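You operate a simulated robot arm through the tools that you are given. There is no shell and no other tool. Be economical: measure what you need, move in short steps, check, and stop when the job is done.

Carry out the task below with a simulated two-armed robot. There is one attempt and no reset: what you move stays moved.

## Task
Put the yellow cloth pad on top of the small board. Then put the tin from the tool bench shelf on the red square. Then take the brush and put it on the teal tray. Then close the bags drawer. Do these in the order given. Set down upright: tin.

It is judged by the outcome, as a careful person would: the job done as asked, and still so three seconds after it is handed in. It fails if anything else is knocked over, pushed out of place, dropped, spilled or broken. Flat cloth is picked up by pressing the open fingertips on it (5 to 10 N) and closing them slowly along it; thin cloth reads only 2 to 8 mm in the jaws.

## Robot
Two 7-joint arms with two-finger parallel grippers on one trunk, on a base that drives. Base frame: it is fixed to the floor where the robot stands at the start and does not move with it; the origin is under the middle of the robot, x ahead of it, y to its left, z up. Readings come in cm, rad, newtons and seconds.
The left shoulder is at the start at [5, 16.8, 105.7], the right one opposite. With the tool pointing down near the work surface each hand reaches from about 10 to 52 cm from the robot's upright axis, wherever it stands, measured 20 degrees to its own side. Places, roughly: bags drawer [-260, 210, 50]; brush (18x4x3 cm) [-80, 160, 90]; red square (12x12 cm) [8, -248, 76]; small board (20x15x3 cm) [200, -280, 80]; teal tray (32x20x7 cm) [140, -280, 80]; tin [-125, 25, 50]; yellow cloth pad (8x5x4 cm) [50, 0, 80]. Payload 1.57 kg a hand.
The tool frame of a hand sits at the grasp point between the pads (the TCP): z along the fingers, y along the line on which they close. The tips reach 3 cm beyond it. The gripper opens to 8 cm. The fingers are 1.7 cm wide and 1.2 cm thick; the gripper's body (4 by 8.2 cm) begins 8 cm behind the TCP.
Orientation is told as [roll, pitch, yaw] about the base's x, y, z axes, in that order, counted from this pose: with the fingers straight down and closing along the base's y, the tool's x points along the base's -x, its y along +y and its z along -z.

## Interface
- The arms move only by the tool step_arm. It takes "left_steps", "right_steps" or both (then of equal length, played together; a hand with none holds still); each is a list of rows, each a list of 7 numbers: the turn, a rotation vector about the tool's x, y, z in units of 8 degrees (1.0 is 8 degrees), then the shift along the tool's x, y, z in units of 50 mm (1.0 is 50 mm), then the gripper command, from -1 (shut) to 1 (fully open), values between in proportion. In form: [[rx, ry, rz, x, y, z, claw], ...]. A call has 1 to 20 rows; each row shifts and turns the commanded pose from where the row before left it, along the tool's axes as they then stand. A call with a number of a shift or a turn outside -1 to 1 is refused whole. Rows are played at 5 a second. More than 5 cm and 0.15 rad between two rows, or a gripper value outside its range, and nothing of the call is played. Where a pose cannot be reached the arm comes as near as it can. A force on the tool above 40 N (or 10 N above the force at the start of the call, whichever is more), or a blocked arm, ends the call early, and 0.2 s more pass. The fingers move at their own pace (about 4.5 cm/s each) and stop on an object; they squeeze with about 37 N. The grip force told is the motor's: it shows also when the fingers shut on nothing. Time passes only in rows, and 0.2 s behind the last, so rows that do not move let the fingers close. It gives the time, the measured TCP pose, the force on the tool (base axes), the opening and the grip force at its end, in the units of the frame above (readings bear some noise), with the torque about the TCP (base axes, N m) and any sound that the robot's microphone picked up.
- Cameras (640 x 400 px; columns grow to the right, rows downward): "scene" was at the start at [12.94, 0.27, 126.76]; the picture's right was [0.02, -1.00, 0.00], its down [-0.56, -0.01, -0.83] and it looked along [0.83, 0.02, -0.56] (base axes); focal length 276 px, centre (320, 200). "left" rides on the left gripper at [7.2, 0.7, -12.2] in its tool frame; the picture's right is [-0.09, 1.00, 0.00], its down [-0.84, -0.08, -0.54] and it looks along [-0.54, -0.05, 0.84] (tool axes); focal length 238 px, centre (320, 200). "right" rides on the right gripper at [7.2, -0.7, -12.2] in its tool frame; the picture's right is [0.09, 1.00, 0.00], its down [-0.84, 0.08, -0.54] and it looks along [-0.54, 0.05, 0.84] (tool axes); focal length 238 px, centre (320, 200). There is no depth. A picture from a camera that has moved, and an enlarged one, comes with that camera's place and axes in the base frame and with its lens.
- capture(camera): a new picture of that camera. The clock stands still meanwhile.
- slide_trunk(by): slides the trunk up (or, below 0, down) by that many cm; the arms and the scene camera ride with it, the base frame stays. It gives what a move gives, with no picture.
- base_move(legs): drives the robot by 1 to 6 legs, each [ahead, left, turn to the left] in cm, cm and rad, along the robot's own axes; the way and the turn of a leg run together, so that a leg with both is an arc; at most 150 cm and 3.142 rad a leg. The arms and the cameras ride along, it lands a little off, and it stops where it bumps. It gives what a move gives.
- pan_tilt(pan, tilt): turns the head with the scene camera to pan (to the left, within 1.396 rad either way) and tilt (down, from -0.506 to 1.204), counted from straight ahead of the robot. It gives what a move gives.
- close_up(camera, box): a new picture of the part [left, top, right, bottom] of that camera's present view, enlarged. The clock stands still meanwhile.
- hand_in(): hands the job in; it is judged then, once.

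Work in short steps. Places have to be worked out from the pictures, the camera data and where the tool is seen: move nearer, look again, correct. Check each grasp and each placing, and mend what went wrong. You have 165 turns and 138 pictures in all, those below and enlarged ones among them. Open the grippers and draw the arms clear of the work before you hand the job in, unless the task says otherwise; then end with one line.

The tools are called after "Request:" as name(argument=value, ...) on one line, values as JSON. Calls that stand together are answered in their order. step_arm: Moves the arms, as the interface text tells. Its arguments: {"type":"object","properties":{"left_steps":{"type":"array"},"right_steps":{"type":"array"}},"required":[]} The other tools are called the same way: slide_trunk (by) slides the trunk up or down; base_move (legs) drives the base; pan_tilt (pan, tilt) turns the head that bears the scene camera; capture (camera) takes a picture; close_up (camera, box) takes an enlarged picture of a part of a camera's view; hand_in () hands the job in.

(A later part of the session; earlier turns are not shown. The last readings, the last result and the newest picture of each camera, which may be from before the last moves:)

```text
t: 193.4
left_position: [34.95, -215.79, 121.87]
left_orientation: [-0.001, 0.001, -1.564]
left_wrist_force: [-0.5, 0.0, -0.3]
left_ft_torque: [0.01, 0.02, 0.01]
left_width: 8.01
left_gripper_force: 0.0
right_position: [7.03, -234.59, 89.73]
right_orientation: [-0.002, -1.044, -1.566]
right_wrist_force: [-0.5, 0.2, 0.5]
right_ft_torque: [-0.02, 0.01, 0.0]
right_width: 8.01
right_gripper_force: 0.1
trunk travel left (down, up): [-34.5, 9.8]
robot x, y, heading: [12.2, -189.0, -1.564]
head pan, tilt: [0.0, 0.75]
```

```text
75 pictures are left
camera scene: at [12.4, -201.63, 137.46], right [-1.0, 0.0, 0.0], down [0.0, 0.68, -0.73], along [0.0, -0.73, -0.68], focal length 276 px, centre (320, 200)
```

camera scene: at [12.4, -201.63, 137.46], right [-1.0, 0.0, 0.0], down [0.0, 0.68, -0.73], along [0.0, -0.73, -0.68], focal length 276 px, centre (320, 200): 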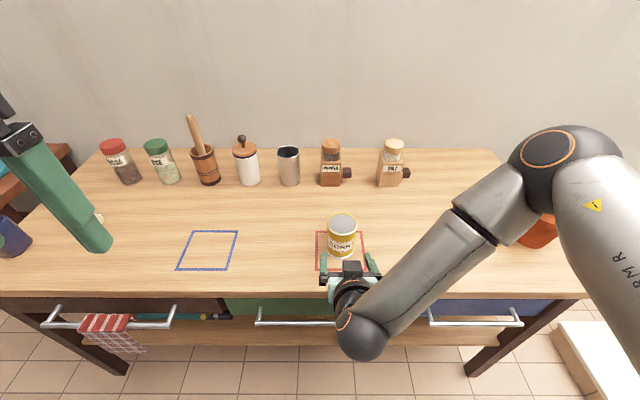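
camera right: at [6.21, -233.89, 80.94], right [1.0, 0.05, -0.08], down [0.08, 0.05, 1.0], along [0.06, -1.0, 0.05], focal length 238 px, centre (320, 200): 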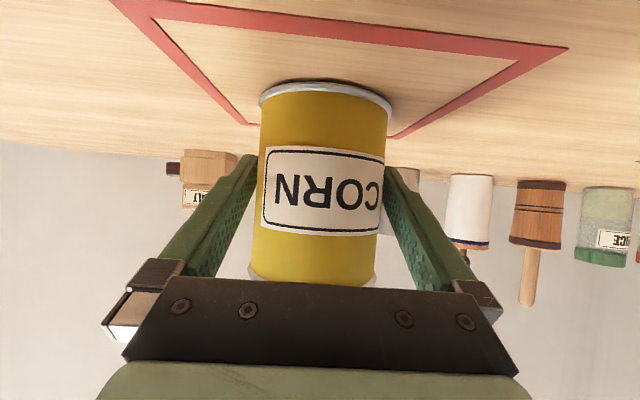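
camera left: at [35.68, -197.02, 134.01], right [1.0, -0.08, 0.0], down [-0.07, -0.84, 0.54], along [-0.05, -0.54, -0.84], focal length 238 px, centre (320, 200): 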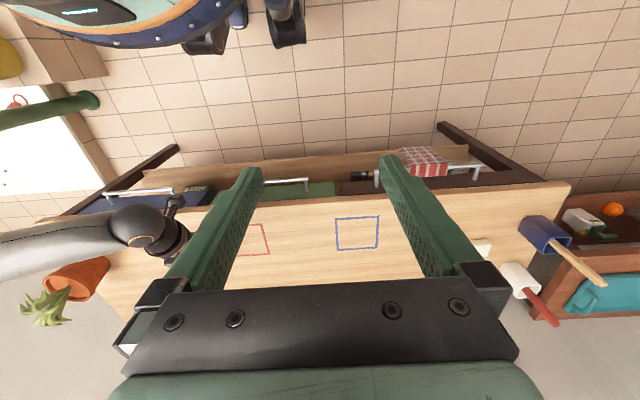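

The tin stands upright in the red square. I back away, strafe to the open aisle, then bring the right hand back to pointing down.

Request:
base_move(legs=[[-55, 0, 0], [0, -36, 0]])

Request:
step_arm(right_steps=[[0, 0.9375, 0, 0, 0, 0, 1], [0, 0.9375, 0, 0, 0, 0, 1], [0, 0.9375, 0, 0, 0, 0, 1], [0, 0.9375, 0, 0, 0, 0, 1], [0, 0.9375, 0, 0, 0, 0, 1], [0, 0.9375, 0, 0, 0, 0, 1], [0, 0.9375, 0, 0, 0, 0, 1], [0, 0.9375, 0, 0, 0, 0, 1], [0, 0, 0, 0.4, 0, -0.6, 1], [0, 0, 0, 0.4, 0, -0.6, 1], [0, 0, 0, 0.4, 0, -0.6, 1], [0, 0, 0, 0.4, 0, -0.6, 1], [0, 0, 0, 0, 0, -0.6, 1], [0, 0, 0, 0, 0, -0.6, 1], [0, 0, 0, 0, 0, 0, 1]])

Request:
base_move(legs=[[0, 0, 3.135]])

Request:
pan_tilt(pan=0.0, tilt=0.35)

Request:
capture(camera="scene")

```text
t: 199.9
left_position: [-1.39, -161.36, 121.79]
left_orientation: [-0.003, 0.002, -1.557]
left_wrist_force: [-0.2, 0.4, 0.0]
left_ft_torque: [0.01, -0.02, 0.0]
left_width: 8.01
left_gripper_force: 0.1
right_position: [-29.16, -180.35, 89.74]
right_orientation: [-0.002, -1.045, -1.553]
right_wrist_force: [0.7, -0.2, 0.0]
right_ft_torque: [0.0, -0.02, -0.02]
right_width: 8.0
right_gripper_force: 0.0
trunk travel left (down, up): [-34.5, 9.8]
robot x, y, heading: [-24.78, -135.46, -1.554]
head pan, tilt: [0.0, 0.75]
```

```text
t: 203.1
left_position: [-1.46, -161.3, 121.73]
left_orientation: [-0.002, 0.002, -1.554]
left_wrist_force: [-0.7, 0.0, 0.4]
left_ft_torque: [0.01, -0.01, 0.04]
left_width: 7.98
left_gripper_force: 0.0
right_position: [-29.31, -172.31, 107.86]
right_orientation: [0.001, 0.002, -1.555]
right_wrist_force: [0.1, 0.2, 0.7]
right_ft_torque: [0.02, -0.01, -0.02]
right_width: 7.98
right_gripper_force: 0.0
trunk travel left (down, up): [-34.5, 9.8]
robot x, y, heading: [-24.35, -134.93, -1.559]
head pan, tilt: [0.0, 0.75]
```

```text
t: 210.8
left_position: [-46.99, -108.75, 121.92]
left_orientation: [-0.003, 0.001, 1.572]
left_wrist_force: [0.6, -0.7, 0.3]
left_ft_torque: [-0.02, 0.0, -0.03]
left_width: 8.0
left_gripper_force: 0.1
right_position: [-19.08, -98.23, 107.86]
right_orientation: [0.001, 0.0, 1.57]
right_wrist_force: [0.2, 0.0, 0.1]
right_ft_torque: [0.03, 0.0, 0.0]
right_width: 8.02
right_gripper_force: 0.1
trunk travel left (down, up): [-34.5, 9.8]
robot x, y, heading: [-24.12, -135.27, 1.569]
head pan, tilt: [0.0, 0.75]
```

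```text
t: 211.7
left_position: [-47.02, -108.84, 121.87]
left_orientation: [-0.001, 0.001, 1.572]
left_wrist_force: [0.2, -0.2, -0.6]
left_ft_torque: [-0.04, 0.0, -0.03]
left_width: 8.01
left_gripper_force: 0.1
right_position: [-19.07, -98.22, 107.84]
right_orientation: [-0.001, 0.002, 1.571]
right_wrist_force: [-0.5, 0.3, 0.2]
right_ft_torque: [-0.01, -0.02, 0.03]
right_width: 8.01
right_gripper_force: 0.1
trunk travel left (down, up): [-34.5, 9.8]
robot x, y, heading: [-24.42, -135.17, 1.568]
head pan, tilt: [0.0, 0.351]
```

```text
74 pictures are left
camera scene: at [-24.27, -121.8, 141.02], right [1.0, 0.0, 0.0], down [0.0, -0.34, -0.94], along [0.0, 0.94, -0.34], focal length 276 px, centre (320, 200)
```

scene: 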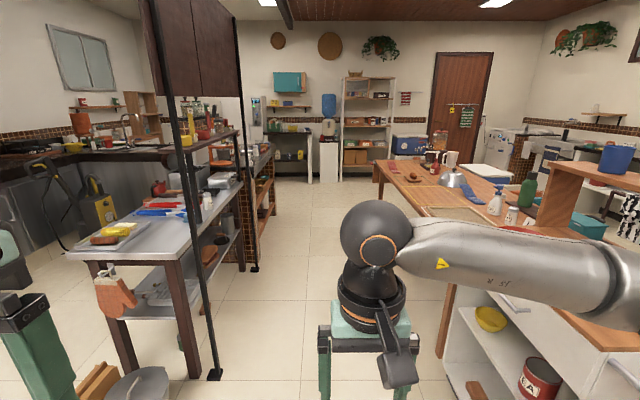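

Corridor clear. I shift right a little and drive north to y≈90, then look left for the brush.

Request:
base_move(legs=[[0, -8, 0], [150, 0, 0], [75, 0, 0]])

Request:
pan_tilt(pan=0.8, tilt=0.5)

Request:
capture(camera="scene")

```text
t: 223.8
left_position: [-37.01, 117.25, 121.81]
left_orientation: [-0.002, 0.002, 1.564]
left_wrist_force: [-0.1, 0.7, 0.1]
left_ft_torque: [0.01, 0.01, 0.01]
left_width: 8.01
left_gripper_force: 0.1
right_position: [-8.8, 127.84, 107.82]
right_orientation: [0.0, 0.002, 1.566]
right_wrist_force: [-0.5, 0.8, 0.3]
right_ft_torque: [0.01, 0.0, -0.03]
right_width: 8.02
right_gripper_force: 0.0
trunk travel left (down, up): [-34.5, 9.8]
robot x, y, heading: [-14.57, 90.49, 1.571]
head pan, tilt: [0.0, 0.351]
```

```text
t: 224.9
left_position: [-37.02, 117.31, 121.71]
left_orientation: [-0.002, 0.002, 1.567]
left_wrist_force: [0.6, 0.4, 0.0]
left_ft_torque: [0.01, 0.0, 0.01]
left_width: 7.98
left_gripper_force: 0.0
right_position: [-8.87, 127.73, 107.88]
right_orientation: [0.001, 0.002, 1.565]
right_wrist_force: [-0.5, -0.7, -0.3]
right_ft_torque: [0.0, 0.0, -0.01]
right_width: 8.0
right_gripper_force: 0.1
trunk travel left (down, up): [-34.5, 9.8]
robot x, y, heading: [-14.63, 90.91, 1.566]
head pan, tilt: [0.799, 0.499]
```

```text
73 pictures are left
camera scene: at [-20.8, 101.24, 139.66], right [0.7, 0.71, 0.0], down [0.34, -0.34, -0.88], along [-0.62, 0.62, -0.48], focal length 276 px, centre (320, 200)
```

scene: 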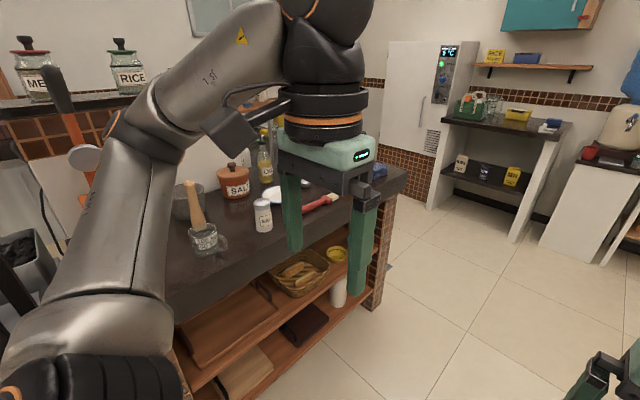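

I drive 60 cm further north and turn to face the counter (-x).

Request:
base_move(legs=[[62, 0, 0], [0, 0, 1.57]])

Request:
pan_tilt(pan=0.0, tilt=0.55)

Request:
capture(camera="scene")

```text
t: 232.2
left_position: [-40.26, 130.03, 121.85]
left_orientation: [-0.001, 0.002, -3.135]
left_wrist_force: [0.7, 0.1, 0.0]
left_ft_torque: [-0.02, 0.03, -0.01]
left_width: 8.01
left_gripper_force: 0.1
right_position: [-50.79, 157.88, 107.9]
right_orientation: [0.001, 0.002, -3.137]
right_wrist_force: [-0.2, -0.3, -0.3]
right_ft_torque: [-0.01, 0.02, 0.01]
right_width: 8.0
right_gripper_force: 0.2
trunk travel left (down, up): [-34.5, 9.8]
robot x, y, heading: [-13.74, 152.87, -3.136]
head pan, tilt: [0.799, 0.499]
```

```text
t: 233.4
left_position: [-40.09, 130.05, 121.77]
left_orientation: [-0.002, 0.002, -3.134]
left_wrist_force: [-0.8, 0.0, -0.5]
left_ft_torque: [-0.01, 0.01, -0.01]
left_width: 8.0
left_gripper_force: 0.2
right_position: [-50.86, 157.79, 107.8]
right_orientation: [-0.001, 0.003, -3.135]
right_wrist_force: [-0.2, 0.6, -0.1]
right_ft_torque: [-0.02, -0.03, 0.0]
right_width: 7.99
right_gripper_force: 0.0
trunk travel left (down, up): [-34.5, 9.8]
robot x, y, heading: [-13.62, 152.8, -3.139]
head pan, tilt: [0.0, 0.55]
```

```text
72 pictures are left
camera scene: at [-26.71, 152.75, 139.2], right [0.0, 1.0, 0.0], down [0.52, 0.0, -0.85], along [-0.85, 0.0, -0.52], focal length 276 px, centre (320, 200)
```

scene: 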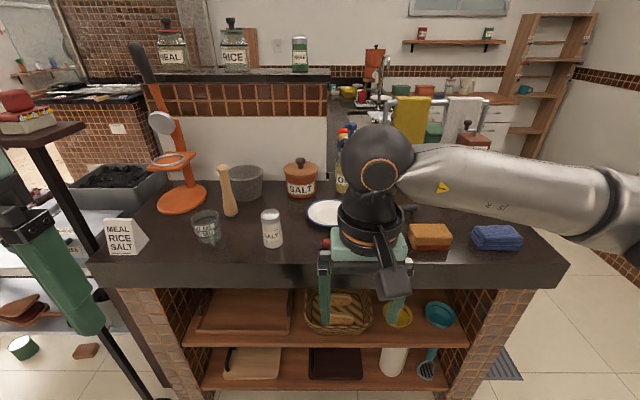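

The right gripper hides the brush; I use its own camera.

Request:
capture(camera="right")

```text
71 pictures are left
camera right: at [-43.69, 158.6, 120.11], right [0.1, -1.0, 0.0], down [-0.84, -0.08, 0.54], along [-0.54, -0.05, -0.84], focal length 238 px, centre (320, 200)
```

right: 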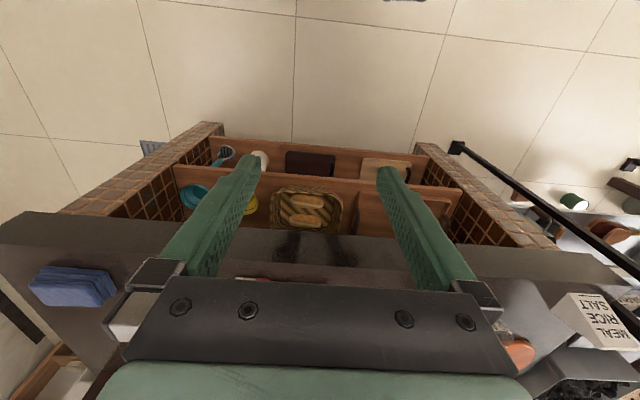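

I move the right hand aside to its right and look again from the head.

Request:
step_arm(right_steps=[[0, 0, 0, 0.3, -0.8, -0.3, 1], [0, 0, 0, 0.3, -0.8, -0.3, 1], [0, 0, 0, 0.3, -0.8, -0.3, 1], [0, 0, 0, 0, -0.8, 0, 1], [0, 0, 0, 0, 0, 0, 1]])

Request:
capture(camera="scene")

```text
t: 234.6
left_position: [-40.15, 129.89, 121.79]
left_orientation: [-0.001, 0.002, -3.136]
left_wrist_force: [0.4, -0.6, 0.8]
left_ft_torque: [0.0, -0.04, -0.01]
left_width: 8.01
left_gripper_force: 0.1
right_position: [-46.31, 173.92, 112.48]
right_orientation: [-0.003, 0.001, -3.135]
right_wrist_force: [-0.3, -0.1, 0.0]
right_ft_torque: [0.06, -0.02, 0.01]
right_width: 8.02
right_gripper_force: 0.0
trunk travel left (down, up): [-34.5, 9.8]
robot x, y, heading: [-13.3, 152.75, -3.137]
head pan, tilt: [0.0, 0.55]
```

```text
70 pictures are left
camera scene: at [-26.72, 152.72, 139.2], right [0.0, 1.0, 0.0], down [0.52, 0.0, -0.85], along [-0.85, 0.0, -0.52], focal length 276 px, centre (320, 200)
```

scene: 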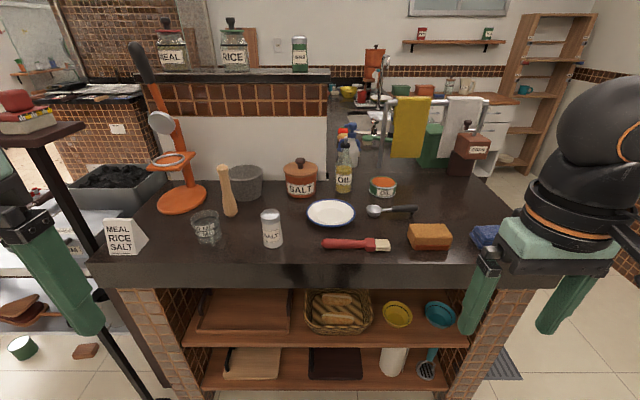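

The brush (red handle, bristles to +y) lies along y at about [-84, 162, 90]. I rotate the right hand 90° so it closes across the handle, and drive 21 cm nearer.

Request:
step_arm(right_steps=[[0, 0, 0.9375, 0, 0, 0, 1], [0, 0, 0.9375, 0, 0, 0, 1], [0, 0, 0.9375, 0, 0, 0, 1], [0, 0, 0.9375, 0, 0, 0, 1], [0, 0, 0.9375, 0, 0, 0, 1], [0, 0, 0.9375, 0, 0, 0, 1], [0, 0, 0.9375, 0, 0, 0, 1], [0, 0, 0.9375, 0, 0, 0, 1], [0, 0, 0.9375, 0, 0, 0, 1], [0, 0, 0.9375, 0, 0, 0, 1], [0, 0, 0.9375, 0, 0, 0, 1], [0, 0, 0.9375, 0, 0, 0, 1], [0, 0, 0, 0, 0, 0, 1]])

Request:
base_move(legs=[[21, 0, 0]])

Request:
capture(camera="scene")

Request:
capture(camera="right")

```text
t: 237.4
left_position: [-40.15, 130.0, 121.78]
left_orientation: [-0.002, 0.002, -3.137]
left_wrist_force: [0.4, 0.2, -0.1]
left_ft_torque: [-0.04, -0.04, 0.02]
left_width: 8.0
left_gripper_force: 0.0
right_position: [-46.5, 174.02, 112.48]
right_orientation: [-0.002, 0.001, 1.573]
right_wrist_force: [0.2, -0.3, 0.1]
right_ft_torque: [-0.02, 0.02, 0.03]
right_width: 8.0
right_gripper_force: 0.1
trunk travel left (down, up): [-34.5, 9.8]
robot x, y, heading: [-13.73, 152.88, -3.137]
head pan, tilt: [0.0, 0.55]
```

```text
t: 239.0
left_position: [-60.96, 129.86, 121.74]
left_orientation: [-0.002, 0.002, -3.134]
left_wrist_force: [0.2, -0.3, -1.2]
left_ft_torque: [-0.02, -0.02, -0.03]
left_width: 8.0
left_gripper_force: 0.0
right_position: [-67.26, 173.82, 112.18]
right_orientation: [-0.002, 0.001, 1.578]
right_wrist_force: [0.3, -0.7, -0.6]
right_ft_torque: [0.0, -0.03, 0.02]
right_width: 8.01
right_gripper_force: 0.1
trunk travel left (down, up): [-34.5, 9.8]
robot x, y, heading: [-34.69, 152.54, -3.139]
head pan, tilt: [0.0, 0.55]
```

```text
69 pictures are left
camera scene: at [-47.49, 152.67, 139.19], right [0.0, 1.0, 0.0], down [0.52, 0.0, -0.85], along [-0.85, 0.0, -0.52], focal length 276 px, centre (320, 200)
```

scene: 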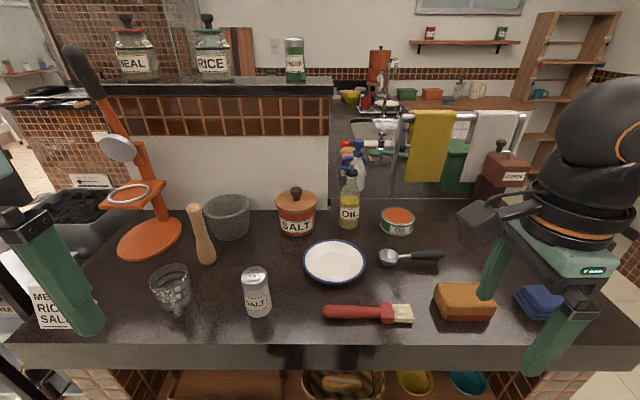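

```text
68 pictures are left
camera right: at [-66.55, 166.63, 124.59], right [-1.0, -0.1, 0.0], down [-0.08, 0.84, 0.54], along [-0.05, 0.54, -0.84], focal length 238 px, centre (320, 200)
```

right: 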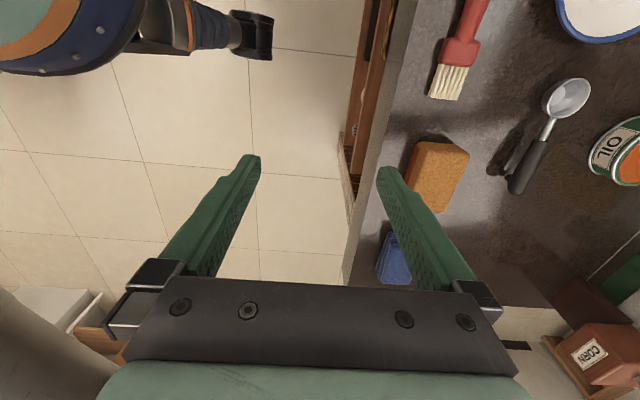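

Brush: ferrule ≈[-84.7, 166], handle middle ≈[-84.7, 161.3], z≈88.5. I move over the handle and descend to z≈97.

Request:
step_arm(right_steps=[[0, 0, 0, 0.492, 0.696, 0, 1], [0, 0, 0, 0.492, 0.696, 0, 1], [0, 0, 0, 0.492, 0.696, 0, 1], [0, 0, 0, 0.492, 0.696, 0, 1], [0, 0, 0, 0.492, 0.696, 0, 1], [0, 0, 0, 0, 0, 0.75, 1], [0, 0, 0, 0, 0, 0.75, 1], [0, 0, 0, 0, 0, 0.75, 1], [0, 0, 0, 0, 0, 0.75, 1], [0, 0, 0, 0, 0, 0, 1]])

Request:
capture(camera="right")

Request:
close_up(camera="scene", box=[280, 220, 440, 350])

```text
t: 241.2
left_position: [-60.86, 129.82, 121.85]
left_orientation: [-0.002, 0.003, -3.134]
left_wrist_force: [0.3, 0.8, 0.2]
left_ft_torque: [0.01, 0.0, 0.0]
left_width: 8.02
left_gripper_force: 0.0
right_position: [-84.45, 161.36, 97.46]
right_orientation: [0.001, 0.001, 1.577]
right_wrist_force: [0.8, 0.1, -0.7]
right_ft_torque: [0.01, -0.01, -0.01]
right_width: 7.99
right_gripper_force: 0.0
trunk travel left (down, up): [-34.5, 9.8]
robot x, y, heading: [-34.41, 152.51, -3.139]
head pan, tilt: [0.0, 0.55]
```

```text
67 pictures are left
camera right: at [-83.81, 154.09, 109.6], right [-1.0, -0.1, 0.0], down [-0.08, 0.84, 0.54], along [-0.05, 0.54, -0.84], focal length 238 px, centre (320, 200)
```

right: 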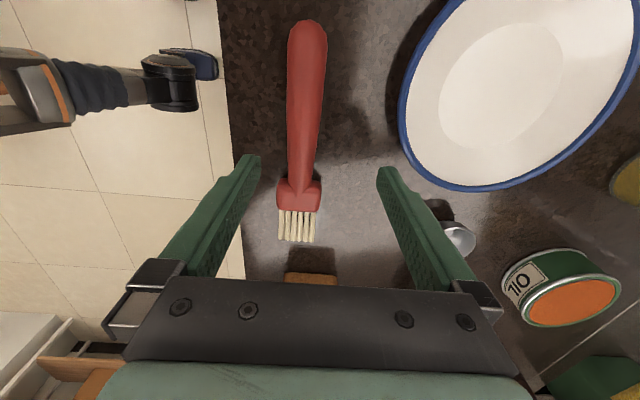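

```text
3.08 times, centred on (360, 285) of scene
camera zoom: at [-47.39, 152.67, 139.2], right [0.0, 1.0, 0.0], down [0.52, 0.0, -0.85], along [-0.85, 0.0, -0.52], focal length 849 px, centre (197, -62)
```

zoom: 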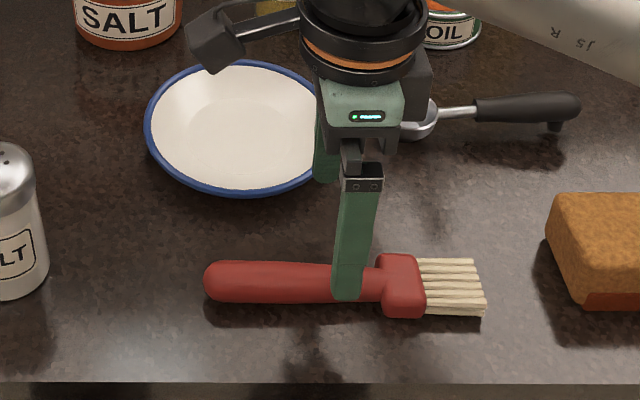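

Brush axis is at x≈-83; I shift 1.5 cm toward the robot and descend to z≈93.5.

Request:
step_arm(right_steps=[[0, 0, 0, 0, -0.28, 0.2, 1], [0, 0, 0, 0, 0, 0.3, 1], [0, 0, 0, 0, 0, 0.3, 1], [0, 0, 0, 0, 0, 0, 1]])

Request:
capture(camera="right")

Request:
close_up(camera="scene", box=[280, 220, 440, 350])

```text
t: 242.2
left_position: [-60.82, 129.89, 121.83]
left_orientation: [-0.001, 0.0, -3.135]
left_wrist_force: [0.3, -0.9, 0.2]
left_ft_torque: [0.01, 0.0, -0.01]
left_width: 7.99
left_gripper_force: 0.1
right_position: [-83.14, 161.47, 93.35]
right_orientation: [-0.001, -0.004, 1.579]
right_wrist_force: [-0.4, 0.2, -0.4]
right_ft_torque: [0.0, 0.04, 0.01]
right_width: 8.03
right_gripper_force: 0.0
trunk travel left (down, up): [-34.5, 9.8]
robot x, y, heading: [-34.4, 152.57, -3.14]
head pan, tilt: [0.0, 0.55]
```

```text
65 pictures are left
camera right: at [-82.46, 154.26, 105.65], right [-1.0, -0.1, 0.0], down [-0.08, 0.84, 0.54], along [-0.05, 0.54, -0.84], focal length 238 px, centre (320, 200)
```

right: 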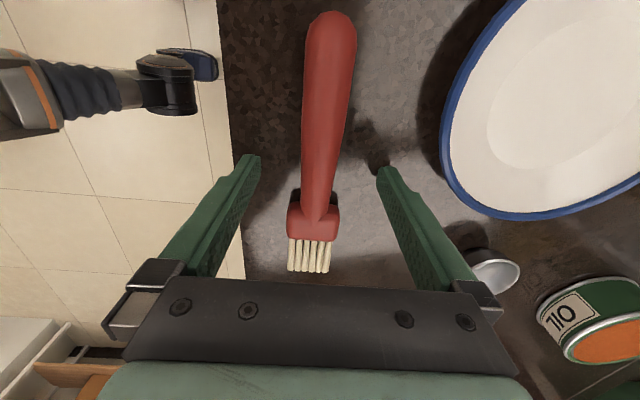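

```text
3.08 times, centred on (360, 285) of scene
camera zoom: at [-47.4, 152.66, 139.2], right [0.0, 1.0, 0.0], down [0.52, 0.0, -0.85], along [-0.85, 0.0, -0.52], focal length 849 px, centre (197, -62)
```

zoom: 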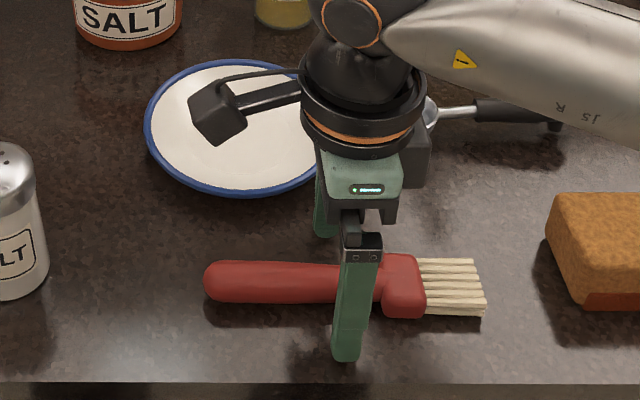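

Aligned with the handle between the fingers. I lower slowly, watching for counter contact.

Request:
step_arm(right_steps=[[0, 0, 0, 0, 0, 0.1, 1], [0, 0, 0, 0, 0, 0.1, 1], [0, 0, 0, 0, 0, 0.06, 1], [0, 0, 0, 0, 0, 0, 1]])

Request:
close_up(camera="scene", box=[280, 220, 440, 350])

```text
t: 242.9
left_position: [-60.75, 129.93, 121.89]
left_orientation: [-0.003, 0.0, -3.137]
left_wrist_force: [-0.2, -0.5, 0.3]
left_ft_torque: [-0.01, -0.03, -0.04]
left_width: 8.01
left_gripper_force: 0.2
right_position: [-83.2, 161.38, 92.91]
right_orientation: [0.006, 0.005, 1.577]
right_wrist_force: [9.7, 2.8, 14.4]
right_ft_torque: [0.24, -0.98, 0.01]
right_width: 8.05
right_gripper_force: 0.0
trunk travel left (down, up): [-34.5, 9.8]
robot x, y, heading: [-34.73, 152.75, -3.136]
head pan, tilt: [0.0, 0.55]
stopped in row 3 (right hand): the force on the tool passed its limit at 45 N (the readings are from after the stop); the commanded pose is now the measured one
```

```text
3.08 times, centred on (360, 285) of scene
camera zoom: at [-47.23, 152.7, 139.22], right [0.0, 1.0, 0.0], down [0.52, 0.0, -0.85], along [-0.85, 0.0, -0.52], focal length 849 px, centre (197, -62)
```

zoom: 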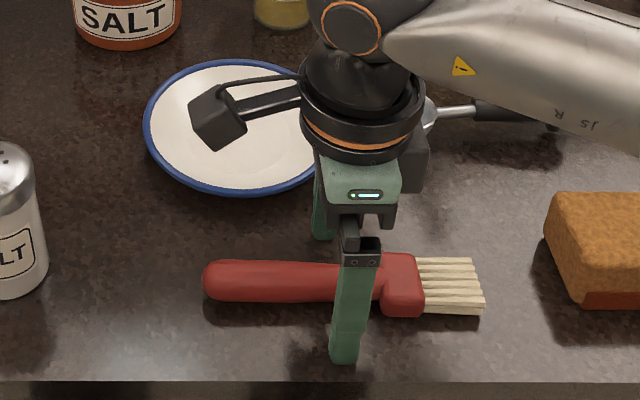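

Counter is at z≈90. I rise 0.3 cm and close on the handle.

Request:
step_arm(right_steps=[[0, 0, 0, 0, 0, -0.08, 1], [0, 0, 0, 0, 0, 0, 0.4], [0, 0, 0, 0, 0, 0, -0.2], [0, 0, 0, 0, 0, 0, -0.7], [0, 0, 0, 0, 0, 0, -1], [0, 0, 0, 0, 0, 0, -1], [0, 0, 0, 0, 0, 0, -1]])

Request:
capture(camera="right")

```text
t: 244.6
left_position: [-60.84, 129.93, 121.83]
left_orientation: [-0.001, 0.002, -3.135]
left_wrist_force: [0.2, 0.4, -0.8]
left_ft_torque: [0.0, -0.02, -0.01]
left_width: 8.02
left_gripper_force: 0.1
right_position: [-83.28, 161.34, 93.18]
right_orientation: [0.007, 0.003, 1.577]
right_wrist_force: [0.0, -0.3, 0.2]
right_ft_torque: [0.01, 0.02, 0.0]
right_width: 2.27
right_gripper_force: 35.1
trunk travel left (down, up): [-34.5, 9.8]
robot x, y, heading: [-34.49, 152.76, -3.138]
head pan, tilt: [0.0, 0.55]
```

```text
62 pictures are left
camera right: at [-82.54, 154.28, 105.45], right [-1.0, -0.1, 0.01], down [-0.08, 0.84, 0.54], along [-0.06, 0.54, -0.84], focal length 238 px, centre (320, 200)
```

right: 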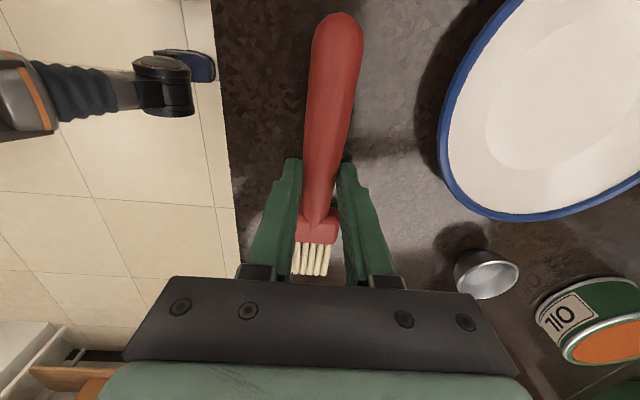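

Gripped at 2.3 cm. I lift and check the hold.

Request:
step_arm(right_steps=[[0, 0, 0, 0, 0, -0.3, -1], [0, 0, 0, 0, 0, -0.8, -1], [0, 0, 0, 0, 0, -0.8, -1], [0, 0, 0, 0, 0, -0.8, -1], [0, 0, 0, 0, 0, -0.8, -1], [0, 0, 0, 0, 0, 0, -1]])

Request:
capture(camera="right")

Request:
capture(camera="scene")

```text
t: 245.9
left_position: [-60.86, 129.92, 121.78]
left_orientation: [-0.002, 0.002, -3.135]
left_wrist_force: [0.3, -0.2, 0.4]
left_ft_torque: [0.02, -0.02, 0.0]
left_width: 7.98
left_gripper_force: 0.0
right_position: [-82.95, 161.59, 110.61]
right_orientation: [0.007, 0.004, 1.575]
right_wrist_force: [0.4, -0.6, -0.2]
right_ft_torque: [-0.03, 0.01, -0.04]
right_width: 2.25
right_gripper_force: 35.0
trunk travel left (down, up): [-34.5, 9.8]
robot x, y, heading: [-34.51, 152.48, -3.139]
head pan, tilt: [0.0, 0.55]
```

```text
61 pictures are left
camera right: at [-82.31, 154.48, 123.05], right [-1.0, -0.1, 0.01], down [-0.08, 0.84, 0.54], along [-0.06, 0.54, -0.84], focal length 238 px, centre (320, 200)
```

right: 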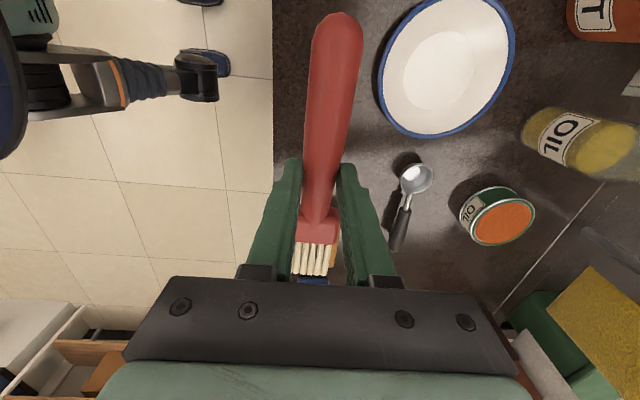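

```text
60 pictures are left
camera scene: at [-47.42, 152.7, 139.2], right [0.0, 1.0, 0.0], down [0.52, 0.0, -0.85], along [-0.85, 0.0, -0.52], focal length 276 px, centre (320, 200)
```

scene: 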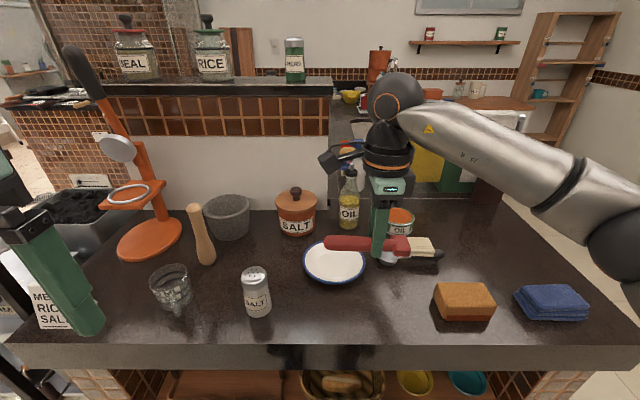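

Brush is secure. I retract the hand, back off, turn to face -y and drive south down the corridor.

Request:
step_arm(right_steps=[[0, 0, 0, 0, -0.8, -0.1, -1], [0, 0, 0, 0, -0.8, -0.1, -1], [0, 0, 0, 0, -0.8, -0.1, -1], [0, 0, 0, 0, 0, 0, -1]])

Request:
base_move(legs=[[-20, 0, 0], [0, 0, 1.57], [150, 0, 0], [137, 0, 0]])

```text
t: 246.9
left_position: [-60.84, 129.92, 121.88]
left_orientation: [-0.002, 0.002, -3.134]
left_wrist_force: [0.0, -0.1, 0.2]
left_ft_torque: [-0.01, 0.01, 0.04]
left_width: 8.0
left_gripper_force: 0.1
right_position: [-70.98, 161.68, 112.36]
right_orientation: [0.006, 0.005, 1.573]
right_wrist_force: [0.3, 0.5, -0.6]
right_ft_torque: [-0.01, -0.01, 0.04]
right_width: 2.25
right_gripper_force: 35.2
trunk travel left (down, up): [-34.5, 9.8]
robot x, y, heading: [-34.64, 152.31, -3.139]
head pan, tilt: [0.0, 0.55]
```

```text
t: 265.8
left_position: [1.69, -160.8, 121.65]
left_orientation: [-0.002, 0.001, -1.577]
left_wrist_force: [0.2, -0.9, 0.7]
left_ft_torque: [0.02, 0.01, -0.02]
left_width: 8.01
left_gripper_force: 0.1
right_position: [-30.33, -170.63, 112.3]
right_orientation: [0.007, 0.004, 3.134]
right_wrist_force: [0.1, -0.1, 0.2]
right_ft_torque: [0.01, -0.01, -0.02]
right_width: 2.24
right_gripper_force: 34.8
trunk travel left (down, up): [-34.5, 9.8]
robot x, y, heading: [-21.14, -134.07, -1.579]
head pan, tilt: [0.0, 0.55]
```

Arrived at the aisle. I strafe east to x≈150 and look at the tray.

Request:
base_move(legs=[[14, 0, 0.005], [0, 150, 0], [0, 19, 0], [40, 0, 0]])

Request:
pan_tilt(pan=0.0, tilt=0.7)

Request:
capture(camera="scene")

```text
t: 284.4
left_position: [176.43, -213.75, 121.66]
left_orientation: [-0.001, 0.002, -1.558]
left_wrist_force: [-0.7, -0.2, 0.7]
left_ft_torque: [0.01, -0.01, -0.01]
left_width: 8.01
left_gripper_force: 0.1
right_position: [144.64, -223.97, 112.17]
right_orientation: [0.006, 0.003, -3.128]
right_wrist_force: [0.2, 0.3, -1.1]
right_ft_torque: [-0.03, -0.04, -0.02]
right_width: 2.25
right_gripper_force: 35.0
trunk travel left (down, up): [-34.5, 9.8]
robot x, y, heading: [153.65, -187.62, -1.565]
head pan, tilt: [0.0, 0.55]
```

```text
t: 285.1
left_position: [176.45, -213.56, 121.79]
left_orientation: [-0.002, 0.003, -1.556]
left_wrist_force: [-0.4, 0.2, 0.0]
left_ft_torque: [0.03, 0.01, -0.02]
left_width: 8.02
left_gripper_force: 0.0
right_position: [144.77, -223.92, 112.16]
right_orientation: [0.008, 0.006, -3.128]
right_wrist_force: [-0.5, 0.1, 0.0]
right_ft_torque: [0.01, 0.01, 0.01]
right_width: 2.24
right_gripper_force: 35.1
trunk travel left (down, up): [-34.5, 9.8]
robot x, y, heading: [153.91, -187.15, -1.569]
head pan, tilt: [0.0, 0.7]
```

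```text
59 pictures are left
camera scene: at [153.8, -199.79, 137.89], right [-1.0, -0.01, 0.0], down [-0.01, 0.64, -0.77], along [0.01, -0.77, -0.64], focal length 276 px, centre (320, 200)
```

scene: 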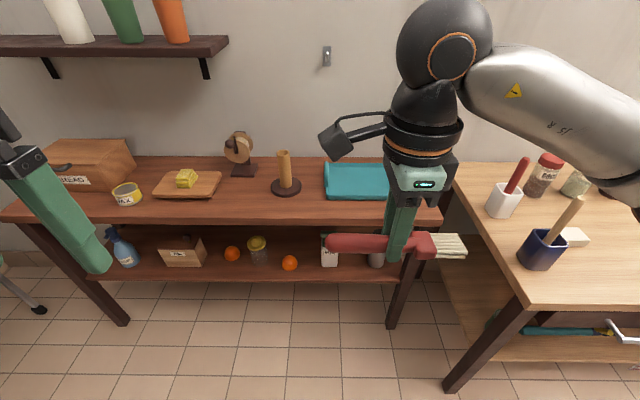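

The tray is behind the hand, around x 124–156. I shift left 12 cm and go 30 cm nearer, then look.

Request:
base_move(legs=[[0, 14, 0], [28, 0, 0]])

Request:
capture(camera="scene")

Request:
capture(camera="right")

```text
t: 288.6
left_position: [190.94, -241.55, 121.82]
left_orientation: [-0.001, 0.002, -1.557]
left_wrist_force: [-1.2, -0.6, 0.4]
left_ft_torque: [0.04, -0.01, -0.02]
left_width: 7.99
left_gripper_force: 0.1
right_position: [159.26, -251.95, 112.12]
right_orientation: [0.006, 0.003, -3.13]
right_wrist_force: [-0.8, -0.3, -0.3]
right_ft_torque: [0.01, -0.01, 0.04]
right_width: 2.23
right_gripper_force: 35.3
trunk travel left (down, up): [-34.5, 9.8]
robot x, y, heading: [167.7, -215.22, -1.551]
head pan, tilt: [0.0, 0.7]
```

```text
58 pictures are left
camera scene: at [168.29, -227.82, 137.88], right [-1.0, -0.01, 0.0], down [-0.01, 0.64, -0.76], along [0.01, -0.76, -0.64], focal length 276 px, centre (320, 200)
```

scene: 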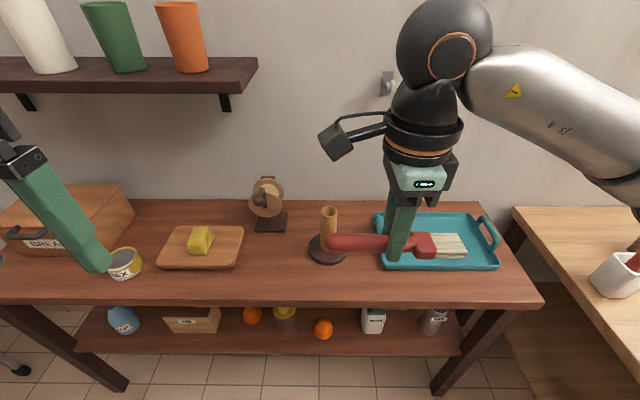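

```text
57 pictures are left
camera right: at [166.29, -251.11, 124.51], right [0.1, -0.99, 0.01], down [-0.84, -0.08, 0.54], along [-0.54, -0.06, -0.84], focal length 238 px, centre (320, 200)
```

right: 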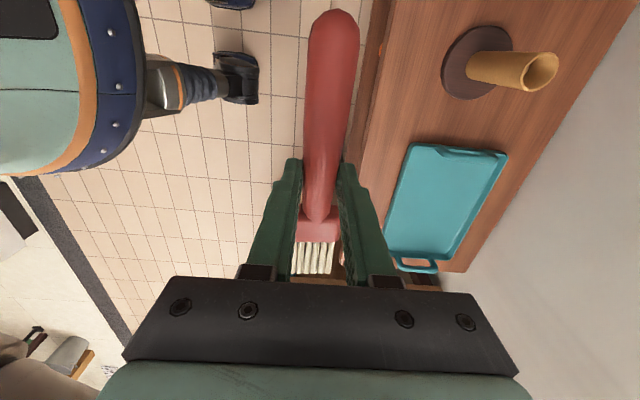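

Tray centre ≈[139, -281]. I move right 14 cm and 15 cm nearer, then lower the trunk 12 cm (hand still ≈100).

Request:
base_move(legs=[[0, -15, -0.015], [15, 0, 0]])

Request:
slide_trunk(by=-10)

Request:
capture(camera="scene")

Request:
capture(camera="right")

```text
t: 291.5
left_position: [175.52, -257.18, 121.83]
left_orientation: [0.0, 0.002, -1.58]
left_wrist_force: [0.0, -0.5, -0.2]
left_ft_torque: [-0.01, 0.0, 0.04]
left_width: 7.99
left_gripper_force: 0.0
right_position: [143.7, -266.86, 112.18]
right_orientation: [0.008, 0.004, 3.133]
right_wrist_force: [0.3, -0.3, 0.1]
right_ft_torque: [0.04, -0.05, -0.02]
right_width: 2.22
right_gripper_force: 35.6
trunk travel left (down, up): [-34.5, 9.8]
robot x, y, heading: [153.33, -230.39, -1.587]
head pan, tilt: [0.0, 0.7]
```

```text
t: 292.8
left_position: [175.53, -257.06, 111.79]
left_orientation: [-0.001, 0.001, -1.577]
left_wrist_force: [-0.1, -0.1, -0.1]
left_ft_torque: [0.03, 0.0, 0.02]
left_width: 7.99
left_gripper_force: 0.1
right_position: [143.59, -266.81, 102.23]
right_orientation: [0.005, 0.002, 3.134]
right_wrist_force: [-0.3, 0.2, -0.9]
right_ft_torque: [-0.01, 0.0, 0.0]
right_width: 2.22
right_gripper_force: 35.0
trunk travel left (down, up): [-24.5, 19.8]
robot x, y, heading: [153.35, -230.62, -1.584]
head pan, tilt: [0.0, 0.7]
```

```text
56 pictures are left
camera scene: at [153.23, -242.88, 127.89], right [-1.0, 0.01, 0.0], down [0.01, 0.64, -0.77], along [-0.01, -0.76, -0.64], focal length 276 px, centre (320, 200)
```

scene: 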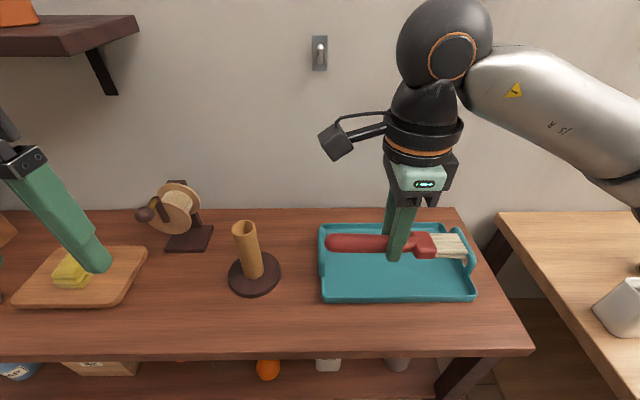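

```text
55 pictures are left
camera right: at [150.72, -266.12, 114.55], right [0.08, -1.0, 0.01], down [-0.84, -0.07, 0.54], along [-0.54, -0.05, -0.84], focal length 238 px, centre (320, 200)
```

right: 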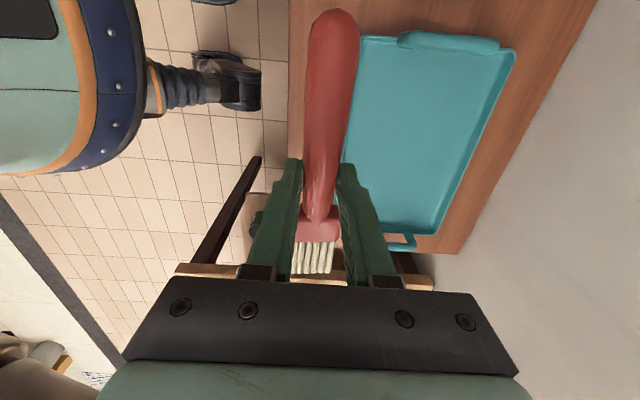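

Tray spans x≈123–153, y≈-271…-289. I move the hand to [139.5, -279.5] and lower to z≈91.

Request:
step_arm(right_steps=[[0, 0, 0, -0.2, 0.63, 0, -1], [0, 0, 0, -0.2, 0.63, 0, -1], [0, 0, 0, -0.2, 0.63, 0, -1], [0, 0, 0, -0.2, 0.63, 0, -1], [0, 0, 0, 0, 0, 0.7, -1], [0, 0, 0, 0, 0, 0.8, -1], [0, 0, 0, 0, 0, 0.7, -1], [0, 0, 0, 0, 0, 0, -1]])

Request:
capture(camera="scene")

Request:
capture(camera="right")

```text
t: 294.6
left_position: [175.62, -257.21, 111.71]
left_orientation: [-0.002, -0.001, -1.579]
left_wrist_force: [-1.1, -0.1, -0.2]
left_ft_torque: [-0.01, 0.0, -0.01]
left_width: 7.99
left_gripper_force: 0.0
right_position: [139.47, -279.4, 91.11]
right_orientation: [0.008, 0.003, 3.134]
right_wrist_force: [0.3, 0.6, -1.2]
right_ft_torque: [-0.02, -0.05, 0.02]
right_width: 2.23
right_gripper_force: 34.6
trunk travel left (down, up): [-24.5, 19.8]
robot x, y, heading: [152.88, -230.58, -1.581]
head pan, tilt: [0.0, 0.7]
```

```text
54 pictures are left
camera scene: at [153.23, -242.89, 127.89], right [-1.0, 0.01, 0.0], down [0.01, 0.64, -0.76], along [-0.01, -0.76, -0.64], focal length 276 px, centre (320, 200)
```

scene: 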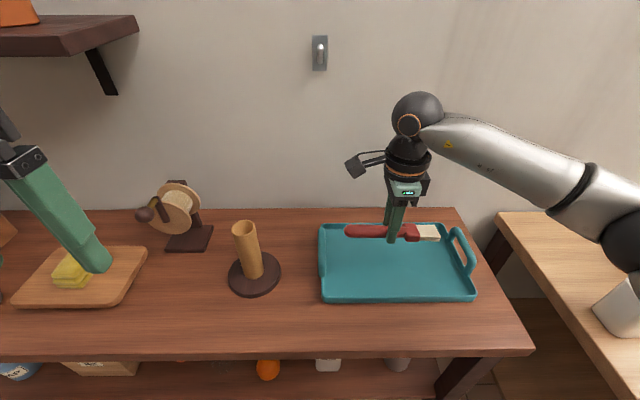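

```text
53 pictures are left
camera right: at [146.57, -278.71, 103.45], right [0.08, -1.0, 0.01], down [-0.84, -0.07, 0.54], along [-0.54, -0.05, -0.84], focal length 238 px, centre (320, 200)
```

right: 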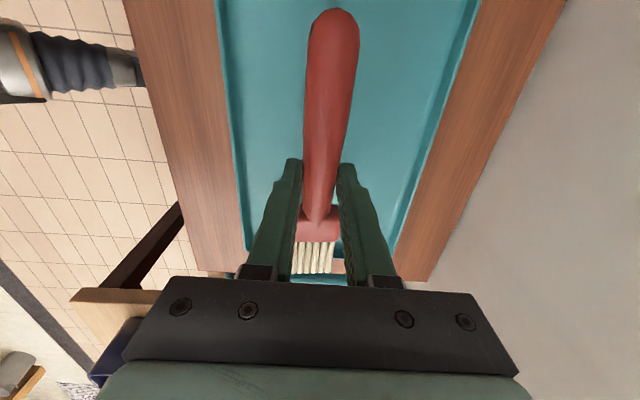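

Tray is well centred under the brush. The right elbow seems near the crock on the next table, so I look to the right before lowering.

Request:
pan_tilt(pan=-0.7, tilt=0.6)

Request:
capture(camera="scene")

```text
t: 295.7
left_position: [175.63, -257.12, 111.91]
left_orientation: [-0.001, 0.0, -1.58]
left_wrist_force: [0.0, -0.5, 0.0]
left_ft_torque: [0.02, -0.03, -0.01]
left_width: 8.03
left_gripper_force: 0.0
right_position: [139.46, -279.48, 91.18]
right_orientation: [0.006, 0.004, 3.132]
right_wrist_force: [0.1, -0.4, -0.7]
right_ft_torque: [0.01, -0.03, -0.02]
right_width: 2.22
right_gripper_force: 35.2
trunk travel left (down, up): [-24.5, 19.8]
robot x, y, heading: [153.04, -230.65, -1.587]
head pan, tilt: [-0.7, 0.6]
```

```text
52 pictures are left
camera scene: at [147.57, -241.1, 128.75], right [-0.76, 0.65, 0.0], down [0.37, 0.43, -0.82], along [-0.54, -0.63, -0.57], focal length 276 px, centre (320, 200)
```

scene: 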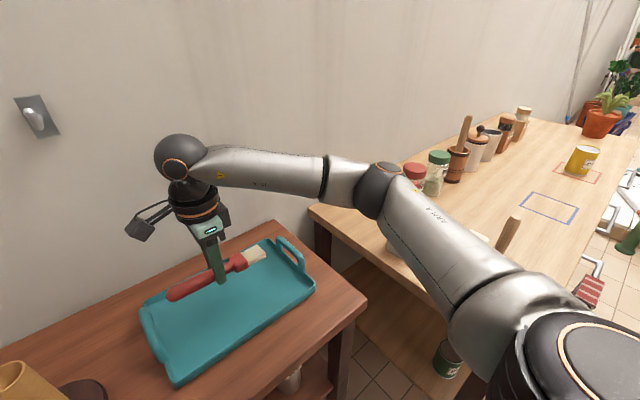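

Elbow ≈[106, -270, 97], the crock's red handle top ≈[94, -271, 95]: some centimetres clear. To gain margin I shift the base 6 cm left while bringing the hand back over the tray, and look again.

Request:
base_move(legs=[[0, 6, 0.01]])

Request:
step_arm(right_steps=[[0, 0, 0, -0.5, 0, 0, -1], [0, 0, 0, -0.5, 0, 0, -1], [0, 0, 0, 0, 0, 0.3, -1], [0, 0, 0, 0, 0, 0, -1]])

Request:
capture(camera="scene")

```text
t: 296.9
left_position: [181.8, -256.91, 111.92]
left_orientation: [-0.003, 0.0, -1.569]
left_wrist_force: [0.3, -1.3, -0.1]
left_ft_torque: [-0.01, -0.03, 0.0]
left_width: 8.01
left_gripper_force: 0.0
right_position: [145.83, -279.51, 91.27]
right_orientation: [0.006, 0.004, 3.141]
right_wrist_force: [0.3, 0.2, -0.5]
right_ft_torque: [-0.01, -0.01, 0.01]
right_width: 2.23
right_gripper_force: 35.2
trunk travel left (down, up): [-24.5, 19.8]
robot x, y, heading: [159.57, -230.63, -1.573]
head pan, tilt: [-0.7, 0.6]
```

```text
t: 297.9
left_position: [181.78, -257.07, 111.73]
left_orientation: [-0.002, 0.0, -1.571]
left_wrist_force: [0.7, -0.6, -0.4]
left_ft_torque: [0.01, -0.01, 0.02]
left_width: 8.0
left_gripper_force: 0.1
right_position: [140.75, -279.61, 89.74]
right_orientation: [0.008, 0.004, 3.143]
right_wrist_force: [0.1, 0.0, -1.0]
right_ft_torque: [0.0, 0.02, 0.0]
right_width: 2.18
right_gripper_force: 35.1
trunk travel left (down, up): [-24.5, 19.8]
robot x, y, heading: [159.01, -230.35, -1.575]
head pan, tilt: [-0.7, 0.6]
```

```text
51 pictures are left
camera scene: at [153.6, -241.19, 128.75], right [-0.76, 0.65, 0.0], down [0.36, 0.43, -0.83], along [-0.53, -0.63, -0.56], focal length 276 px, centre (320, 200)
```

scene: 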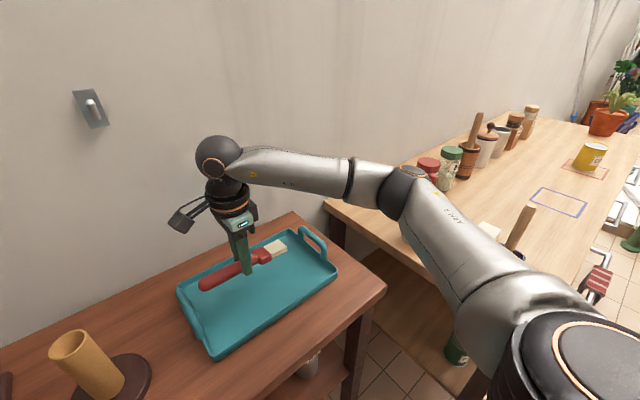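

Margin kept. I lower to z≈84 in moderate rows and look.

Request:
step_arm(right_steps=[[0, 0, 0, 0, 0, 0.4, -1], [0, 0, 0, 0, 0, 0.4, -1], [0, 0, 0, 0, 0, 0.3, -1], [0, 0, 0, 0, 0, 0, -1]])

Request:
capture(camera="scene")

Request:
close_up(camera="scene", box=[160, 200, 360, 360])

```text
t: 298.9
left_position: [181.82, -256.97, 111.94]
left_orientation: [-0.002, -0.001, -1.571]
left_wrist_force: [0.9, -0.3, 0.7]
left_ft_torque: [0.0, -0.01, -0.03]
left_width: 7.98
left_gripper_force: 0.1
right_position: [140.68, -279.54, 84.36]
right_orientation: [0.008, 0.003, 3.144]
right_wrist_force: [0.7, -0.3, -0.3]
right_ft_torque: [-0.01, 0.01, 0.0]
right_width: 2.2
right_gripper_force: 35.3
trunk travel left (down, up): [-24.5, 19.8]
robot x, y, heading: [159.58, -230.65, -1.574]
head pan, tilt: [-0.7, 0.6]
```

```text
50 pictures are left
camera scene: at [153.6, -241.19, 128.75], right [-0.76, 0.65, 0.0], down [0.36, 0.43, -0.83], along [-0.53, -0.63, -0.56], focal length 276 px, centre (320, 200)
```

scene: 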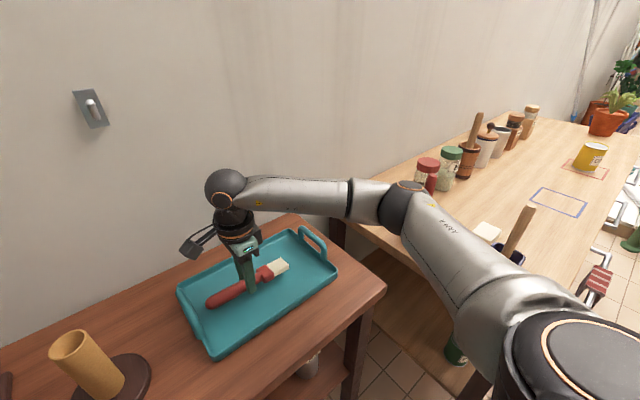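

```text
2.50 times, centred on (260, 280) of scene
camera zoom: at [153.6, -241.19, 128.75], right [-0.76, 0.65, 0.0], down [0.36, 0.43, -0.83], along [-0.53, -0.63, -0.56], focal length 690 px, centre (470, 0)
```

zoom: 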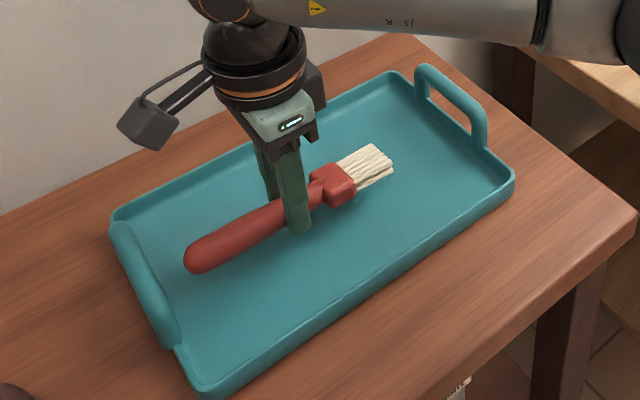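

Brush hovers just above the tray floor. Lower gently until contact.

Request:
step_arm(right_steps=[[0, 0, 0, 0, 0, 0.08, -1], [0, 0, 0, 0, 0, 0.08, -1], [0, 0, 0, 0, 0, 0.06, -1], [0, 0, 0, 0, 0, 0, -1]])

```text
t: 299.9
left_position: [181.89, -256.9, 111.83]
left_orientation: [-0.004, -0.001, -1.572]
left_wrist_force: [-0.4, 1.2, -1.1]
left_ft_torque: [0.02, 0.01, 0.02]
left_width: 7.97
left_gripper_force: 0.0
right_position: [140.78, -279.68, 83.07]
right_orientation: [0.006, 0.004, 3.142]
right_wrist_force: [0.4, -0.4, -0.2]
right_ft_torque: [0.01, 0.01, -0.01]
right_width: 2.24
right_gripper_force: 35.1
trunk travel left (down, up): [-24.5, 19.8]
robot x, y, heading: [159.11, -230.16, -1.569]
head pan, tilt: [-0.7, 0.6]
```

No contact yet; a little further.

Request:
step_arm(right_steps=[[0, 0, 0, 0, 0, 0.05, -1], [0, 0, 0, 0, 0, 0.05, -1], [0, 0, 0, 0, 0, 0.05, -1], [0, 0, 0, 0, 0, 0, -1]])

Request:
close_up(camera="scene", box=[160, 200, 360, 360])

```text
t: 300.9
left_position: [181.82, -256.99, 111.77]
left_orientation: [-0.001, -0.001, -1.57]
left_wrist_force: [-0.1, -0.3, 0.5]
left_ft_torque: [-0.04, 0.05, -0.03]
left_width: 8.01
left_gripper_force: 0.3
right_position: [140.9, -279.65, 82.52]
right_orientation: [0.007, 0.003, -3.144]
right_wrist_force: [0.3, -0.9, -0.9]
right_ft_torque: [0.02, -0.03, -0.01]
right_width: 2.27
right_gripper_force: 34.6
trunk travel left (down, up): [-24.5, 19.8]
robot x, y, heading: [159.11, -230.56, -1.572]
head pan, tilt: [-0.7, 0.6]
```

```text
2.50 times, centred on (260, 280) of scene
camera zoom: at [153.6, -241.19, 128.75], right [-0.76, 0.65, 0.0], down [0.36, 0.43, -0.83], along [-0.53, -0.63, -0.56], focal length 690 px, centre (470, 0)
```

zoom: 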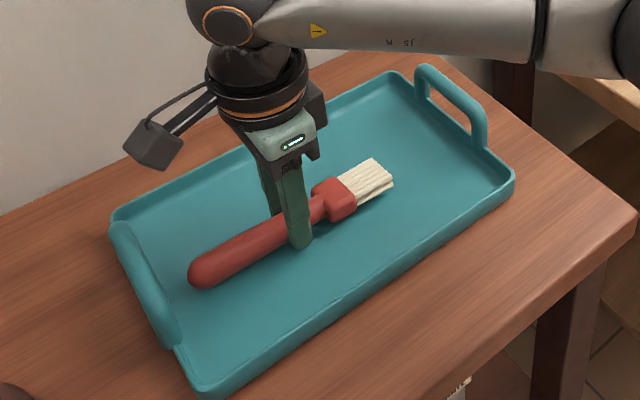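

Request:
step_arm(right_steps=[[0, 0, 0, 0, 0, 0.05, -1], [0, 0, 0, 0, 0, 0.05, -1], [0, 0, 0, 0, 0, 0.05, -1], [0, 0, 0, 0, 0, 0, -1]])

```text
t: 301.9
left_position: [181.83, -256.89, 111.76]
left_orientation: [-0.004, 0.001, -1.571]
left_wrist_force: [-0.6, -0.8, 0.6]
left_ft_torque: [-0.02, 0.0, 0.01]
left_width: 7.99
left_gripper_force: 0.1
right_position: [140.94, -279.71, 81.83]
right_orientation: [0.012, 0.004, -3.142]
right_wrist_force: [0.1, -0.1, 13.0]
right_ft_torque: [-0.22, 0.57, 0.01]
right_width: 2.2
right_gripper_force: 34.5
trunk travel left (down, up): [-24.5, 19.8]
robot x, y, heading: [159.03, -230.33, -1.573]
head pan, tilt: [-0.7, 0.6]
```

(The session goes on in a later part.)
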